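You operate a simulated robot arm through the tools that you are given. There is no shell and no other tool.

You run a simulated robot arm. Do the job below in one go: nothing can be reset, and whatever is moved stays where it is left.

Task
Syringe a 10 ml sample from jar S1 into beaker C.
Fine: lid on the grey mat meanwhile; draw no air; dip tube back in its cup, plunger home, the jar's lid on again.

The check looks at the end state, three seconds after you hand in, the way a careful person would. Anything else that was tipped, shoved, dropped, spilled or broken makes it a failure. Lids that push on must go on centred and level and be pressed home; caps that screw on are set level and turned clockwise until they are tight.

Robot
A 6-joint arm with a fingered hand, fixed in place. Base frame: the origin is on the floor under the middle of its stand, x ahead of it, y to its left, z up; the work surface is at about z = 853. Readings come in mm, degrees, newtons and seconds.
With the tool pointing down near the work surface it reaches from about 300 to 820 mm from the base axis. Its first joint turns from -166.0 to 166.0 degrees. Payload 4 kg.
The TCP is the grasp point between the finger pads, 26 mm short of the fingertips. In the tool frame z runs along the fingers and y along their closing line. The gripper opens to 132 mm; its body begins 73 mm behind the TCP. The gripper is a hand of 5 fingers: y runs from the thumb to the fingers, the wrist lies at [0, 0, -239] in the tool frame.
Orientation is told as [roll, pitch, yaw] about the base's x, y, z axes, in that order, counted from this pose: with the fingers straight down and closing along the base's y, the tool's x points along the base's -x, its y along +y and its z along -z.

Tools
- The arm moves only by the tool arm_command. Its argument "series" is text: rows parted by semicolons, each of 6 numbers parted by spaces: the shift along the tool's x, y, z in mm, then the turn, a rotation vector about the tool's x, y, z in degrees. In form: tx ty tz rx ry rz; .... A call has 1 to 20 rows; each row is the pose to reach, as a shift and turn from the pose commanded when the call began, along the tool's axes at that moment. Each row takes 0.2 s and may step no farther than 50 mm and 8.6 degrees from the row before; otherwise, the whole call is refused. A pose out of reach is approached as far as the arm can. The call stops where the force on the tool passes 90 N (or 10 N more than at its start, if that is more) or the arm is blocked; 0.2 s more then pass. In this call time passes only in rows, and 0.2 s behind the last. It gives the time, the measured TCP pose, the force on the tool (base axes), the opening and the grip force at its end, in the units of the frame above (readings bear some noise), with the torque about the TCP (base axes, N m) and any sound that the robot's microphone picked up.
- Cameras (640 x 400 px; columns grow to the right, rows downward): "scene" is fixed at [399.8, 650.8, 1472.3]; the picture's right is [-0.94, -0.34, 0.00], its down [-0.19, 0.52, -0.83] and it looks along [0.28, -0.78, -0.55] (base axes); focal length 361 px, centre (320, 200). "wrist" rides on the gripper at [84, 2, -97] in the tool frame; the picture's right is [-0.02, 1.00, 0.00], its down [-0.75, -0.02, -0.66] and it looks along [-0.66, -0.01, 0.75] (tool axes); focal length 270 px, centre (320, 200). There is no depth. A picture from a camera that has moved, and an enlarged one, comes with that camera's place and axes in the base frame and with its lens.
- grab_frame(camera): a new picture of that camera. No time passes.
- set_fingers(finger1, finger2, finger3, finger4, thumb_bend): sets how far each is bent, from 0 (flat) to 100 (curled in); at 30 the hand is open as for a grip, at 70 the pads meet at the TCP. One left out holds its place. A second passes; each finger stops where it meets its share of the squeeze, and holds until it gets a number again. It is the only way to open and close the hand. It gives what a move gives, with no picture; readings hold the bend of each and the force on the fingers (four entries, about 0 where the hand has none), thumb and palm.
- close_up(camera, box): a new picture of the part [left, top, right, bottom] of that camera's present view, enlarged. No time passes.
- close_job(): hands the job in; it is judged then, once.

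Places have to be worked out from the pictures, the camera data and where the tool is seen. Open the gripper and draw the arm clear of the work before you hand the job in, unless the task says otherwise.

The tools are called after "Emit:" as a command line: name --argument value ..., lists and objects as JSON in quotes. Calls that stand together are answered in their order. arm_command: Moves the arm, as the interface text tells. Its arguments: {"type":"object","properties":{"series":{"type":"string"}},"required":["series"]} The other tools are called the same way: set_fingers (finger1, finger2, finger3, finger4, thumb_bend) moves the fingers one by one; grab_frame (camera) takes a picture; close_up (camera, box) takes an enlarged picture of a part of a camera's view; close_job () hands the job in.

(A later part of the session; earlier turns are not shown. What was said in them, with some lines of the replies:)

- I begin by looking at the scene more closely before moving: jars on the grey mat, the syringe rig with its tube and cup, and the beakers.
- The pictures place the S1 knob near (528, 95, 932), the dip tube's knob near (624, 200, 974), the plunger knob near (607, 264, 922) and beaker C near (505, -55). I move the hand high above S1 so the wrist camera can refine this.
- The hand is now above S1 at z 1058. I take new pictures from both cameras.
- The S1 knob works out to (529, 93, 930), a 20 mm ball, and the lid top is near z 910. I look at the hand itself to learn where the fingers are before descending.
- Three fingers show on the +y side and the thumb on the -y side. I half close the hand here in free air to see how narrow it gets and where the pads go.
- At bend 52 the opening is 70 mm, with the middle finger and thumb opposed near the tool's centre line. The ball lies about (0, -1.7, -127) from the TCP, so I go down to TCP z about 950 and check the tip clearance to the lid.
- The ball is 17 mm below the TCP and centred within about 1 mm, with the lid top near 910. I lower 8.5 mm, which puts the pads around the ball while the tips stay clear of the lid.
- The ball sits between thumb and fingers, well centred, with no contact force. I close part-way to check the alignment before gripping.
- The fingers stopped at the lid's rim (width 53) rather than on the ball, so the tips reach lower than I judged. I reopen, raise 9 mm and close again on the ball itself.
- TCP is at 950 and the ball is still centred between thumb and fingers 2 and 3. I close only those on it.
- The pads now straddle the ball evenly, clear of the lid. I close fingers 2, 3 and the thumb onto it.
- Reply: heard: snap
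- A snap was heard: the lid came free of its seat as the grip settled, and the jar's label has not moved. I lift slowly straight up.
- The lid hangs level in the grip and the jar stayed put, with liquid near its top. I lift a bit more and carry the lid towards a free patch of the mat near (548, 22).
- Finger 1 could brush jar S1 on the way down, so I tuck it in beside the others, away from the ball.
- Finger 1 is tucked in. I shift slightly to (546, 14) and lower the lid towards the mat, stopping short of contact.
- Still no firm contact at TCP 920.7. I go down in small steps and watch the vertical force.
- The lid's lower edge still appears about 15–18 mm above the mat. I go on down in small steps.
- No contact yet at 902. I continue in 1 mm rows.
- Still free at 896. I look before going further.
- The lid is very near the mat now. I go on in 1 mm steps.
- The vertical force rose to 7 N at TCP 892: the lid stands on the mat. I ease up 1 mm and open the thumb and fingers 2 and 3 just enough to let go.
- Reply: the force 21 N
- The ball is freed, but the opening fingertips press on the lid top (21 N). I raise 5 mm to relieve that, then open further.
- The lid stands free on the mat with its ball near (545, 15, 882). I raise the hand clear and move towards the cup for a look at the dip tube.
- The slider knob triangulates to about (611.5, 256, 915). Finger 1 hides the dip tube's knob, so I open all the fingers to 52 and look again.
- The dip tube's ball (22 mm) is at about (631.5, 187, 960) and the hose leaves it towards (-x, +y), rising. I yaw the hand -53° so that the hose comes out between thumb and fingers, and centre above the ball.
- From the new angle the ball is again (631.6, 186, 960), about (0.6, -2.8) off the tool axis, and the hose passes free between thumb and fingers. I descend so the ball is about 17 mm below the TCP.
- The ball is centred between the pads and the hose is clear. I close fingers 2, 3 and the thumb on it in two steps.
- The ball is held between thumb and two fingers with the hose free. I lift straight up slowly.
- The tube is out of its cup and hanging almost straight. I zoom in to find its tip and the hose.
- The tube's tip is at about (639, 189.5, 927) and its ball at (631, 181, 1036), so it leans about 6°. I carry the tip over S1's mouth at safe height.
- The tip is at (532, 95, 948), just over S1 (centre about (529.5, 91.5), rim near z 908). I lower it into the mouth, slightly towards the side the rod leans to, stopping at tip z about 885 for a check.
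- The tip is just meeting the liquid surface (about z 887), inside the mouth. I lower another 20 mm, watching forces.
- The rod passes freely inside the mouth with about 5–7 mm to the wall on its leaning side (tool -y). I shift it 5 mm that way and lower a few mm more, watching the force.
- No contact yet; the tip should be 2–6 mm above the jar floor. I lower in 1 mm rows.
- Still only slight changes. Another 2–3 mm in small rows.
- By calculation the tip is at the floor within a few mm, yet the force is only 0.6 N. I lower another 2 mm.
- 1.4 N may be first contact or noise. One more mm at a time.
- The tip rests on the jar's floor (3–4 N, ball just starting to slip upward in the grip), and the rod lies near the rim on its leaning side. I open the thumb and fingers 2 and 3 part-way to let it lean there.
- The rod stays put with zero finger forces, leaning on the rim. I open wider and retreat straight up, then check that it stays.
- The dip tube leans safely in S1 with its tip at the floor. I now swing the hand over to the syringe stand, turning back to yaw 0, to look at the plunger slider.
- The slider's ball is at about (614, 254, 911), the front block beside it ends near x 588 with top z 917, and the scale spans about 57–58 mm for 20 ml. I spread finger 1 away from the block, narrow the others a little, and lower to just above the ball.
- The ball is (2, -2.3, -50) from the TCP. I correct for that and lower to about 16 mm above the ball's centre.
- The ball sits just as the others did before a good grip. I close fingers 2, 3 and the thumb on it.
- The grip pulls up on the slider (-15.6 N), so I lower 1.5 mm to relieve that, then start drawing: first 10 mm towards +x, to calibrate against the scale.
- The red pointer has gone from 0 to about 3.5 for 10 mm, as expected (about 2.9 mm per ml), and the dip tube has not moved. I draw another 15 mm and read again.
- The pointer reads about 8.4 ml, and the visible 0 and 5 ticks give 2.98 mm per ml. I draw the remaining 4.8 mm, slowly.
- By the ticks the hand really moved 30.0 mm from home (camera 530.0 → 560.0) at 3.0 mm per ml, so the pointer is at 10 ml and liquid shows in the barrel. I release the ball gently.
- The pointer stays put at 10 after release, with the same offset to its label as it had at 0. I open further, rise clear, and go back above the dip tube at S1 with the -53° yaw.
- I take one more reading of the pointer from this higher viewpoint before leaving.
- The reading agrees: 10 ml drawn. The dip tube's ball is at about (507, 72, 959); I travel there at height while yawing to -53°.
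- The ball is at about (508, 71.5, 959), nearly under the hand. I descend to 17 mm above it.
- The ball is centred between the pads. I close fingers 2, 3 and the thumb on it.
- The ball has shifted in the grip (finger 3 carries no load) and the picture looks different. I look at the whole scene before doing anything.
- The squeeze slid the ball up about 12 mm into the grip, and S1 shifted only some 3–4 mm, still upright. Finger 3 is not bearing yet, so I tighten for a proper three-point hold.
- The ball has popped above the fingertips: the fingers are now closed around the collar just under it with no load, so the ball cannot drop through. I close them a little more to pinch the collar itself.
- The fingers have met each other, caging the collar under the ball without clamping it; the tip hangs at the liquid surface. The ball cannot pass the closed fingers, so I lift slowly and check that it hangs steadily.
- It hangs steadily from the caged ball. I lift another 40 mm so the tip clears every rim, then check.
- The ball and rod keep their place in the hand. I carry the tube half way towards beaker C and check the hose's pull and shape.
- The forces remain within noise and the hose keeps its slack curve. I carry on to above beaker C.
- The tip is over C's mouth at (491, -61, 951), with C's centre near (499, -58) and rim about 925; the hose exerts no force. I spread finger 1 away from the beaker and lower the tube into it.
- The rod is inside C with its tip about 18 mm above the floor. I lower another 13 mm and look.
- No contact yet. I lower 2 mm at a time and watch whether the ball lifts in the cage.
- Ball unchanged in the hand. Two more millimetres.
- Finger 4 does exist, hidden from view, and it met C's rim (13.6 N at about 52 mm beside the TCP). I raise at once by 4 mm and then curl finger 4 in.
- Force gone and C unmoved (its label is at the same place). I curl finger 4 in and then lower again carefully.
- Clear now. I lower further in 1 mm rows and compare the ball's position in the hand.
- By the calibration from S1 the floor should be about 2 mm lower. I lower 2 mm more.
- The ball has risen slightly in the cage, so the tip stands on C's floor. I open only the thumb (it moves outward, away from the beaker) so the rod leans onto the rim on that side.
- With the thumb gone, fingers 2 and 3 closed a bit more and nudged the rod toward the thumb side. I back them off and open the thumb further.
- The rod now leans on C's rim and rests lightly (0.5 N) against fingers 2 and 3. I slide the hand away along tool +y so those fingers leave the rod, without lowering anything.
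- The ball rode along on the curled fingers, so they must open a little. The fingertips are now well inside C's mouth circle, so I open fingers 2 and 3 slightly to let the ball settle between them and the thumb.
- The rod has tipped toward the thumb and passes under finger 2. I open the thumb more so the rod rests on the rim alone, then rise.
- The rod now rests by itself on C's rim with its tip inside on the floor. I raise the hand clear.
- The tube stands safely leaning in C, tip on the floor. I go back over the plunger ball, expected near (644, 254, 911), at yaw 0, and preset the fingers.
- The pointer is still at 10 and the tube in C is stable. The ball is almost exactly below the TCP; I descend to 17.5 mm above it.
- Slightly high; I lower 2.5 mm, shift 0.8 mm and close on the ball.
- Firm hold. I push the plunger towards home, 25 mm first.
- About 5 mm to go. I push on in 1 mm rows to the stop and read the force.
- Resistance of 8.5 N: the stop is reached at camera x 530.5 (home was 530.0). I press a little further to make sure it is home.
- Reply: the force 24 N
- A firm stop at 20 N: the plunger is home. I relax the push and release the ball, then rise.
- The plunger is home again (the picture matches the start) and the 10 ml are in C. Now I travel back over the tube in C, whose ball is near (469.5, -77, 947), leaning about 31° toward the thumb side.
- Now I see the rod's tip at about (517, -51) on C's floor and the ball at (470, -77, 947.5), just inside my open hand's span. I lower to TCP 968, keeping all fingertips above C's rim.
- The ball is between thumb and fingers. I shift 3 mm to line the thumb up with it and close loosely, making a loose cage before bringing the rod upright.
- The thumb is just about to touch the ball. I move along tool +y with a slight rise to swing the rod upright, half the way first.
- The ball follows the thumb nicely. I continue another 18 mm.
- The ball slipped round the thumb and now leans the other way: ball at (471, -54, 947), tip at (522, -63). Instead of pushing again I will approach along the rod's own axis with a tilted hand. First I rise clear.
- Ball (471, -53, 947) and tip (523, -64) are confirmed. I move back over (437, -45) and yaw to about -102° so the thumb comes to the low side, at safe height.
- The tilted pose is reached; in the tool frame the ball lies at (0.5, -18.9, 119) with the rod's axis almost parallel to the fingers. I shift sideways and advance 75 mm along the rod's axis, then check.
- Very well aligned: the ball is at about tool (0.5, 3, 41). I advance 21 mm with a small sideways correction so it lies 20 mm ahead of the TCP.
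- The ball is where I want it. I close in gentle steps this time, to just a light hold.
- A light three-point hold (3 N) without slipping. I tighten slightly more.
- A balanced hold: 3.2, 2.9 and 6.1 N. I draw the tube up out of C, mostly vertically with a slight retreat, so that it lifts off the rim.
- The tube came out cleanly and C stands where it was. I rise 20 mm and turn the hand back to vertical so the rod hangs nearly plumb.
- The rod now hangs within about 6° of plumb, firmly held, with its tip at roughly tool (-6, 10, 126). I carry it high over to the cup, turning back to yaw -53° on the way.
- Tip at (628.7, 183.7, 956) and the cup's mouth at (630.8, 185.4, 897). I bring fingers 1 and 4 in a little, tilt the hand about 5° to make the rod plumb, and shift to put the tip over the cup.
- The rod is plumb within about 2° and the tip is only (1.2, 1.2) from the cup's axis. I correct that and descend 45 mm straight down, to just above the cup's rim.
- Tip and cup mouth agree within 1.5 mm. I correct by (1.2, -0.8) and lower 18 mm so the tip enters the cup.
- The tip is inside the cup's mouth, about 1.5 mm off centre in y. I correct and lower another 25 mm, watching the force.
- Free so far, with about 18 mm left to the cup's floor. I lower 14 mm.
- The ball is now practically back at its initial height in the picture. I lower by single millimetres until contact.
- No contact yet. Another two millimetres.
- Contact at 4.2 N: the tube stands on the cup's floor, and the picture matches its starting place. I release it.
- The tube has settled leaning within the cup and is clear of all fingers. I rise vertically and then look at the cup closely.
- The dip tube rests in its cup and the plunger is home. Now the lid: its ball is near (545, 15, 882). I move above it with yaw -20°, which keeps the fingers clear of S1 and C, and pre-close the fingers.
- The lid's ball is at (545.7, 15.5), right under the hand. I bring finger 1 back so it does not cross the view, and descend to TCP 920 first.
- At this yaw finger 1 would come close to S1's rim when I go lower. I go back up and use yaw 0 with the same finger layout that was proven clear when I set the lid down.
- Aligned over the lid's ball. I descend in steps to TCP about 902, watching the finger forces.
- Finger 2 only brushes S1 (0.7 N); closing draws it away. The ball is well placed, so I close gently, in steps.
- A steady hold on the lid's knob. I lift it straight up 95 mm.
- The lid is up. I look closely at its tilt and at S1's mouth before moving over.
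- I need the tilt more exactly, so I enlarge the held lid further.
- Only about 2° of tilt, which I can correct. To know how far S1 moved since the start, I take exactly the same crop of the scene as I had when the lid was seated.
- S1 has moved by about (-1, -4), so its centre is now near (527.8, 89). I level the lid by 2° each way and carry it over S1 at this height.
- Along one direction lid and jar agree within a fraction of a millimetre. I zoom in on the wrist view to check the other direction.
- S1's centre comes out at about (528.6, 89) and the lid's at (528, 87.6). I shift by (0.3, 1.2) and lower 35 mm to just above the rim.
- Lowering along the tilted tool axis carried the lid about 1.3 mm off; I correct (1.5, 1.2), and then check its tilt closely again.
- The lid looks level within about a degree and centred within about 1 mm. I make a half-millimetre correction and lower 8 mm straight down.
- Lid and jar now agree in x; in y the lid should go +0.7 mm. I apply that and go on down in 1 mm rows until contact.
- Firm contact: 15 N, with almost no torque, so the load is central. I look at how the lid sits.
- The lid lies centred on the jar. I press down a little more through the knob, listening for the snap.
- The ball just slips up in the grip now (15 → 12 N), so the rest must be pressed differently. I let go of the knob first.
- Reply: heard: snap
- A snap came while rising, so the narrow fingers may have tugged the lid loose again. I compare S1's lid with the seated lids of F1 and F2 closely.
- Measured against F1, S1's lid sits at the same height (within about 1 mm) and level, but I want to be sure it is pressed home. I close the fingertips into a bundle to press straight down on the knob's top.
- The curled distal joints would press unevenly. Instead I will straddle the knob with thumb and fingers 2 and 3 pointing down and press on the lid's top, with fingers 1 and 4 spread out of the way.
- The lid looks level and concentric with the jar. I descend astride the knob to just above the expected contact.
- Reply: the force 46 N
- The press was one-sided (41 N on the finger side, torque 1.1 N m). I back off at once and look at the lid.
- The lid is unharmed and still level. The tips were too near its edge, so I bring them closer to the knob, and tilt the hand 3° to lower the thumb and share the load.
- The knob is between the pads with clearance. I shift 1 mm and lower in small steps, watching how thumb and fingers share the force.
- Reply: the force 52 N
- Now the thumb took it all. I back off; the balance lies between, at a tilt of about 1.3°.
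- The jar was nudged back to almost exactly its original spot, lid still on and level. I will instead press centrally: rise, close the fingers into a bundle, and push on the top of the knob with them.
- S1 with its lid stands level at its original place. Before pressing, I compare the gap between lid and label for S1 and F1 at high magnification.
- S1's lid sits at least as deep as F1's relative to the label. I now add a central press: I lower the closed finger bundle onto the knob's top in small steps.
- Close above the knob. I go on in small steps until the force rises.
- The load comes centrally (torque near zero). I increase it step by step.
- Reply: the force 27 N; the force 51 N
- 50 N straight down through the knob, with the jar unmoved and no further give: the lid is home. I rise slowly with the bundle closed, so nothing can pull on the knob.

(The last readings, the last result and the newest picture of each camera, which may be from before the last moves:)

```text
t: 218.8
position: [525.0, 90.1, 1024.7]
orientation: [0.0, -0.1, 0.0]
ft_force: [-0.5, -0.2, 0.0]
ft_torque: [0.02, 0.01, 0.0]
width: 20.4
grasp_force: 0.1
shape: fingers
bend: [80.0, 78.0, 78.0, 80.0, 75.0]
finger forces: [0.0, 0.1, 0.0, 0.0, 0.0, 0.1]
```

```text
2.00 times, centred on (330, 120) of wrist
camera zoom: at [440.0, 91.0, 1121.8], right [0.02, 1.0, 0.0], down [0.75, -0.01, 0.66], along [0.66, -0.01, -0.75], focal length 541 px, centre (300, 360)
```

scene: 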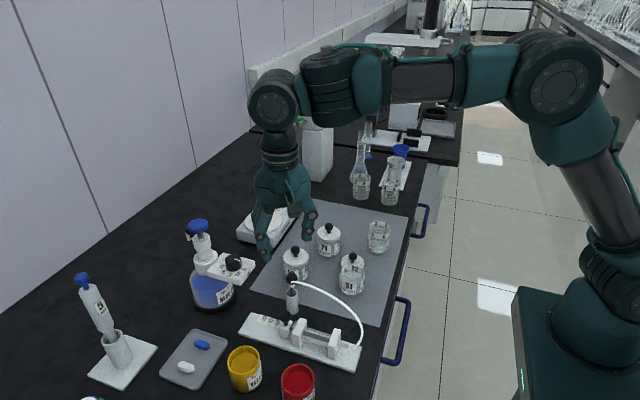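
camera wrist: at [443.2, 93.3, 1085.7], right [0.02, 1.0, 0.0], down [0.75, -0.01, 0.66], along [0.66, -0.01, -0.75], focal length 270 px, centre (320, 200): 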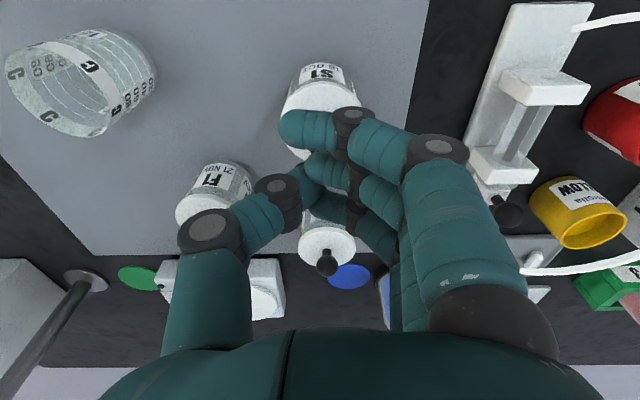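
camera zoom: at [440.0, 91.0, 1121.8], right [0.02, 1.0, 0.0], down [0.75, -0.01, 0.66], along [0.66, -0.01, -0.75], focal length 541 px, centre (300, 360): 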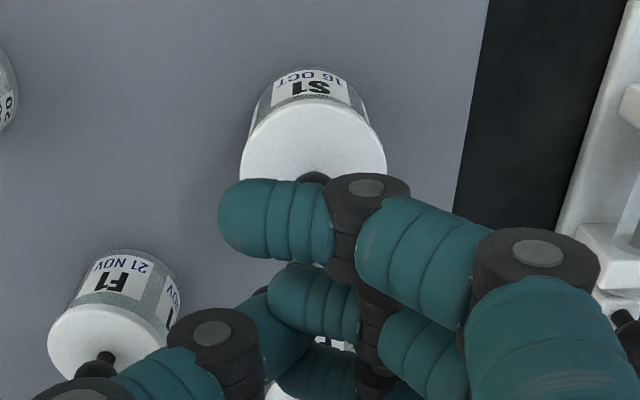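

Lid, knob and label keep exactly their relative positions after the 50 N press, so the lid is fully home. I move the hand up and away to near the starting pose.

Emit:
arm_command --series "0 0 -25 0 0 0; 5 -10 -60 0 0 0; 12 -35 -95 0 0 0; 25 -70 -125 0 0 0; 40 -105 -145 0 0 0; 55 -140 -158 0 0 0; 65 -165 -160 0 0 0; 65 -165 -160 0 0 0"

Emit:
set_fingers --finger1 30 --finger2 30 --finger3 30 --finger4 30 --thumb_bend 30

Emit:
grab_frame --camera "scene"

Emit:
grab_frame --camera "wrist"

Emit:
close_up --camera "scene" --box '[240, 190, 420, 310]'

Emit:
close_up --camera "scene" --box '[230, 250, 390, 380]'

Emit:
close_up --camera "scene" --box '[355, 205, 405, 265]'

Emit:
close_up --camera "scene" --box '[270, 260, 320, 320]'

```text
t: 220.6
position: [459.1, -75.8, 1185.7]
orientation: [-0.1, -0.1, -0.1]
ft_force: [1.2, -0.2, 0.3]
ft_torque: [-0.04, 0.0, -0.01]
width: 20.6
grasp_force: 0.1
shape: fingers
bend: [80.0, 78.0, 78.0, 80.0, 75.0]
finger forces: [0.0, 0.0, 0.0, 0.1, 0.0, 0.1]
```

```text
t: 221.6
position: [459.5, -76.4, 1186.2]
orientation: [-0.2, 0.0, 0.0]
ft_force: [-0.1, -0.2, 1.3]
ft_torque: [-0.02, 0.01, 0.0]
width: 138.5
grasp_force: 0.1
shape: fingers
bend: [30.0, 30.0, 30.0, 30.0, 30.0]
finger forces: [0.0, 0.1, 0.0, 0.0, 0.0, 0.1]
```

```text
taken
```

scene: 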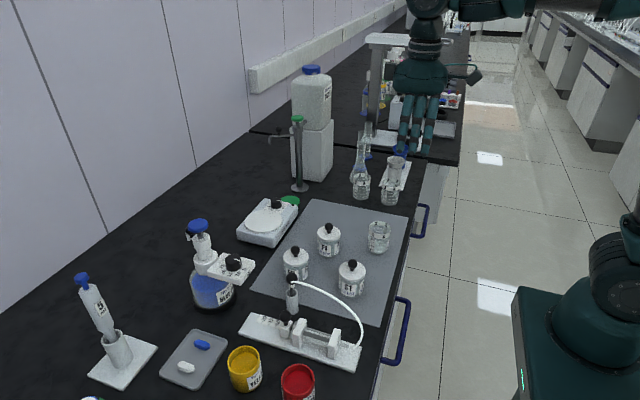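

```text
taken
camera wrist: at [374.9, -75.0, 1283.2], right [0.02, 1.0, 0.0], down [0.75, -0.01, 0.66], along [0.66, -0.01, -0.75], focal length 270 px, centre (320, 200)
```

wrist: 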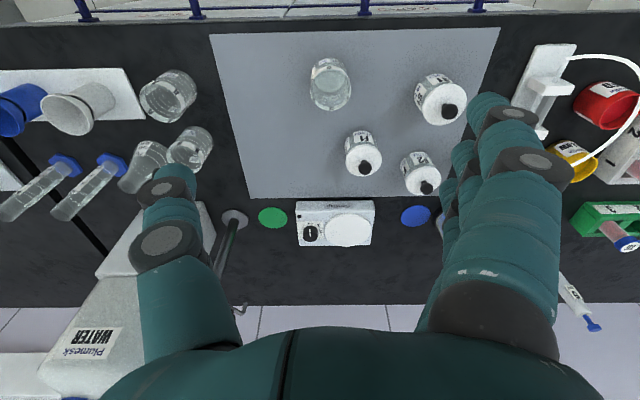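

```text
3.33 times, centred on (330, 250) of scene
camera zoom: at [399.8, 650.8, 1472.3], right [-0.94, -0.34, 0.0], down [-0.19, 0.52, -0.83], along [0.28, -0.78, -0.55], focal length 1202 px, centre (287, 33)
```

zoom: 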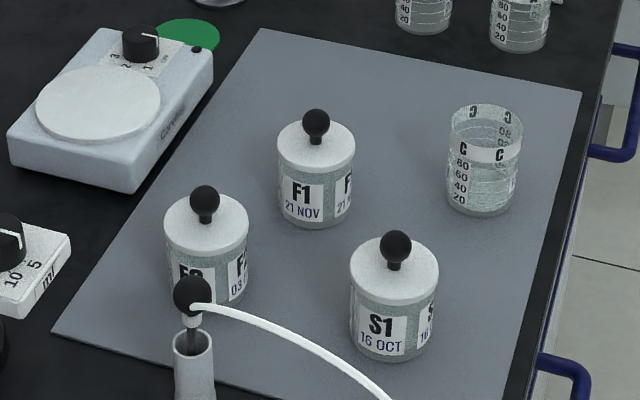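

```text
3.08 times, centred on (310, 315) of scene
camera zoom: at [399.8, 650.8, 1472.3], right [-0.94, -0.34, 0.0], down [-0.19, 0.52, -0.83], along [0.28, -0.78, -0.55], focal length 1110 px, centre (351, -154)
```

zoom: 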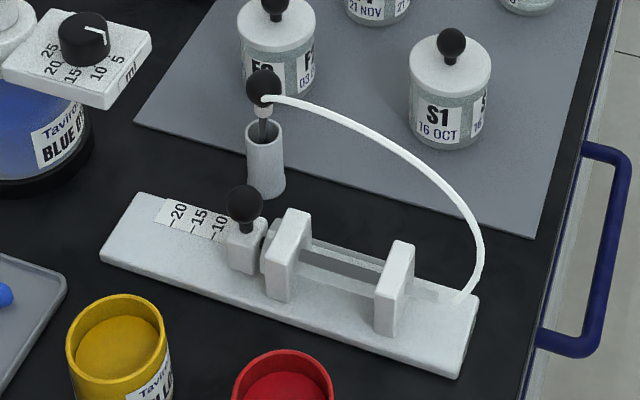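

```text
6.67 times, centred on (380, 235) of scene
camera zoom: at [399.8, 650.8, 1472.3], right [-0.94, -0.34, 0.0], down [-0.19, 0.52, -0.83], along [0.28, -0.78, -0.55], focal length 2405 px, centre (-80, -33)
```

zoom: 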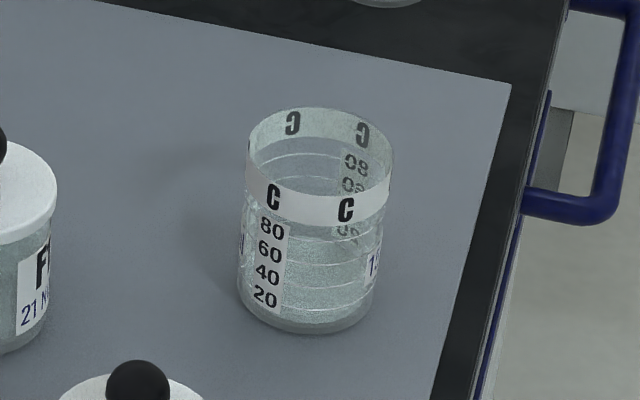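

```text
6.67 times, centred on (295, 290) of scene
camera zoom: at [399.8, 650.8, 1472.3], right [-0.94, -0.34, 0.0], down [-0.19, 0.52, -0.83], along [0.28, -0.78, -0.55], focal length 2405 px, centre (487, -400)
```

zoom: 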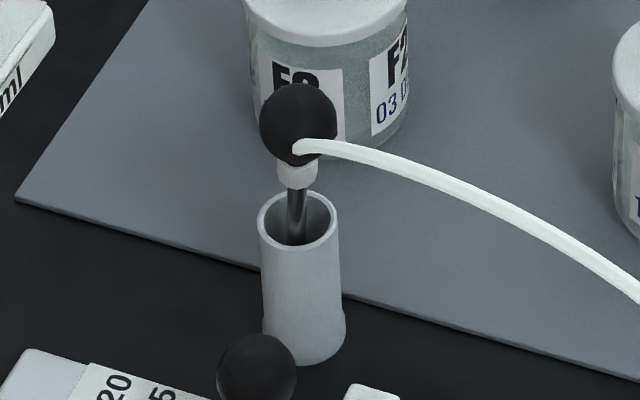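

Everything matches the starting layout: S1 lidded level and in place, plunger at 0, dip tube standing in its cup, 10 ml in beaker C, nothing spilled or shifted. The hand is open and clear, so I hand the job in.

Emit:
close_job

```text
The job is handed in.
```

I drew 10 ml from jar S1 into beaker C, put everything back, and handed the job in. I have not seen the verdict.

- **Sample:** The pointer went from 0 to 10 on the scale. The dip tube's tip stayed on the jar's floor during the draw, so no air should have been drawn. I then pushed the plunger back to its stop with the tip inside beaker C.
- **Lid:** It stood on the grey mat meanwhile and is back on S1, level and centred. I heard a snap after first setting it on, so I pressed it again with about 50 N. It now sits at the same height as at the start.
- **Dip tube:** It is back in its cup, but leans about 12° where it stood nearly upright before.
- **Plunger:** It is home, with the pointer back at 0.

Three things went less cleanly than planned:

- **Beaker C:** A finger I could not see touched its rim with about 14 N. I backed off at once and the beaker did not tip; it may have shifted by a millimetre or two.
- **S1:** It slid about 4 mm while I gripped the tube, and ended within about 1 mm of its original place.
- **Tube in beaker C:** It slipped over while I was re-gripping it, but its tip stayed inside the beaker.

I saw no spills or broken parts in the final pictures. The hand is open and the arm is back at its starting position.
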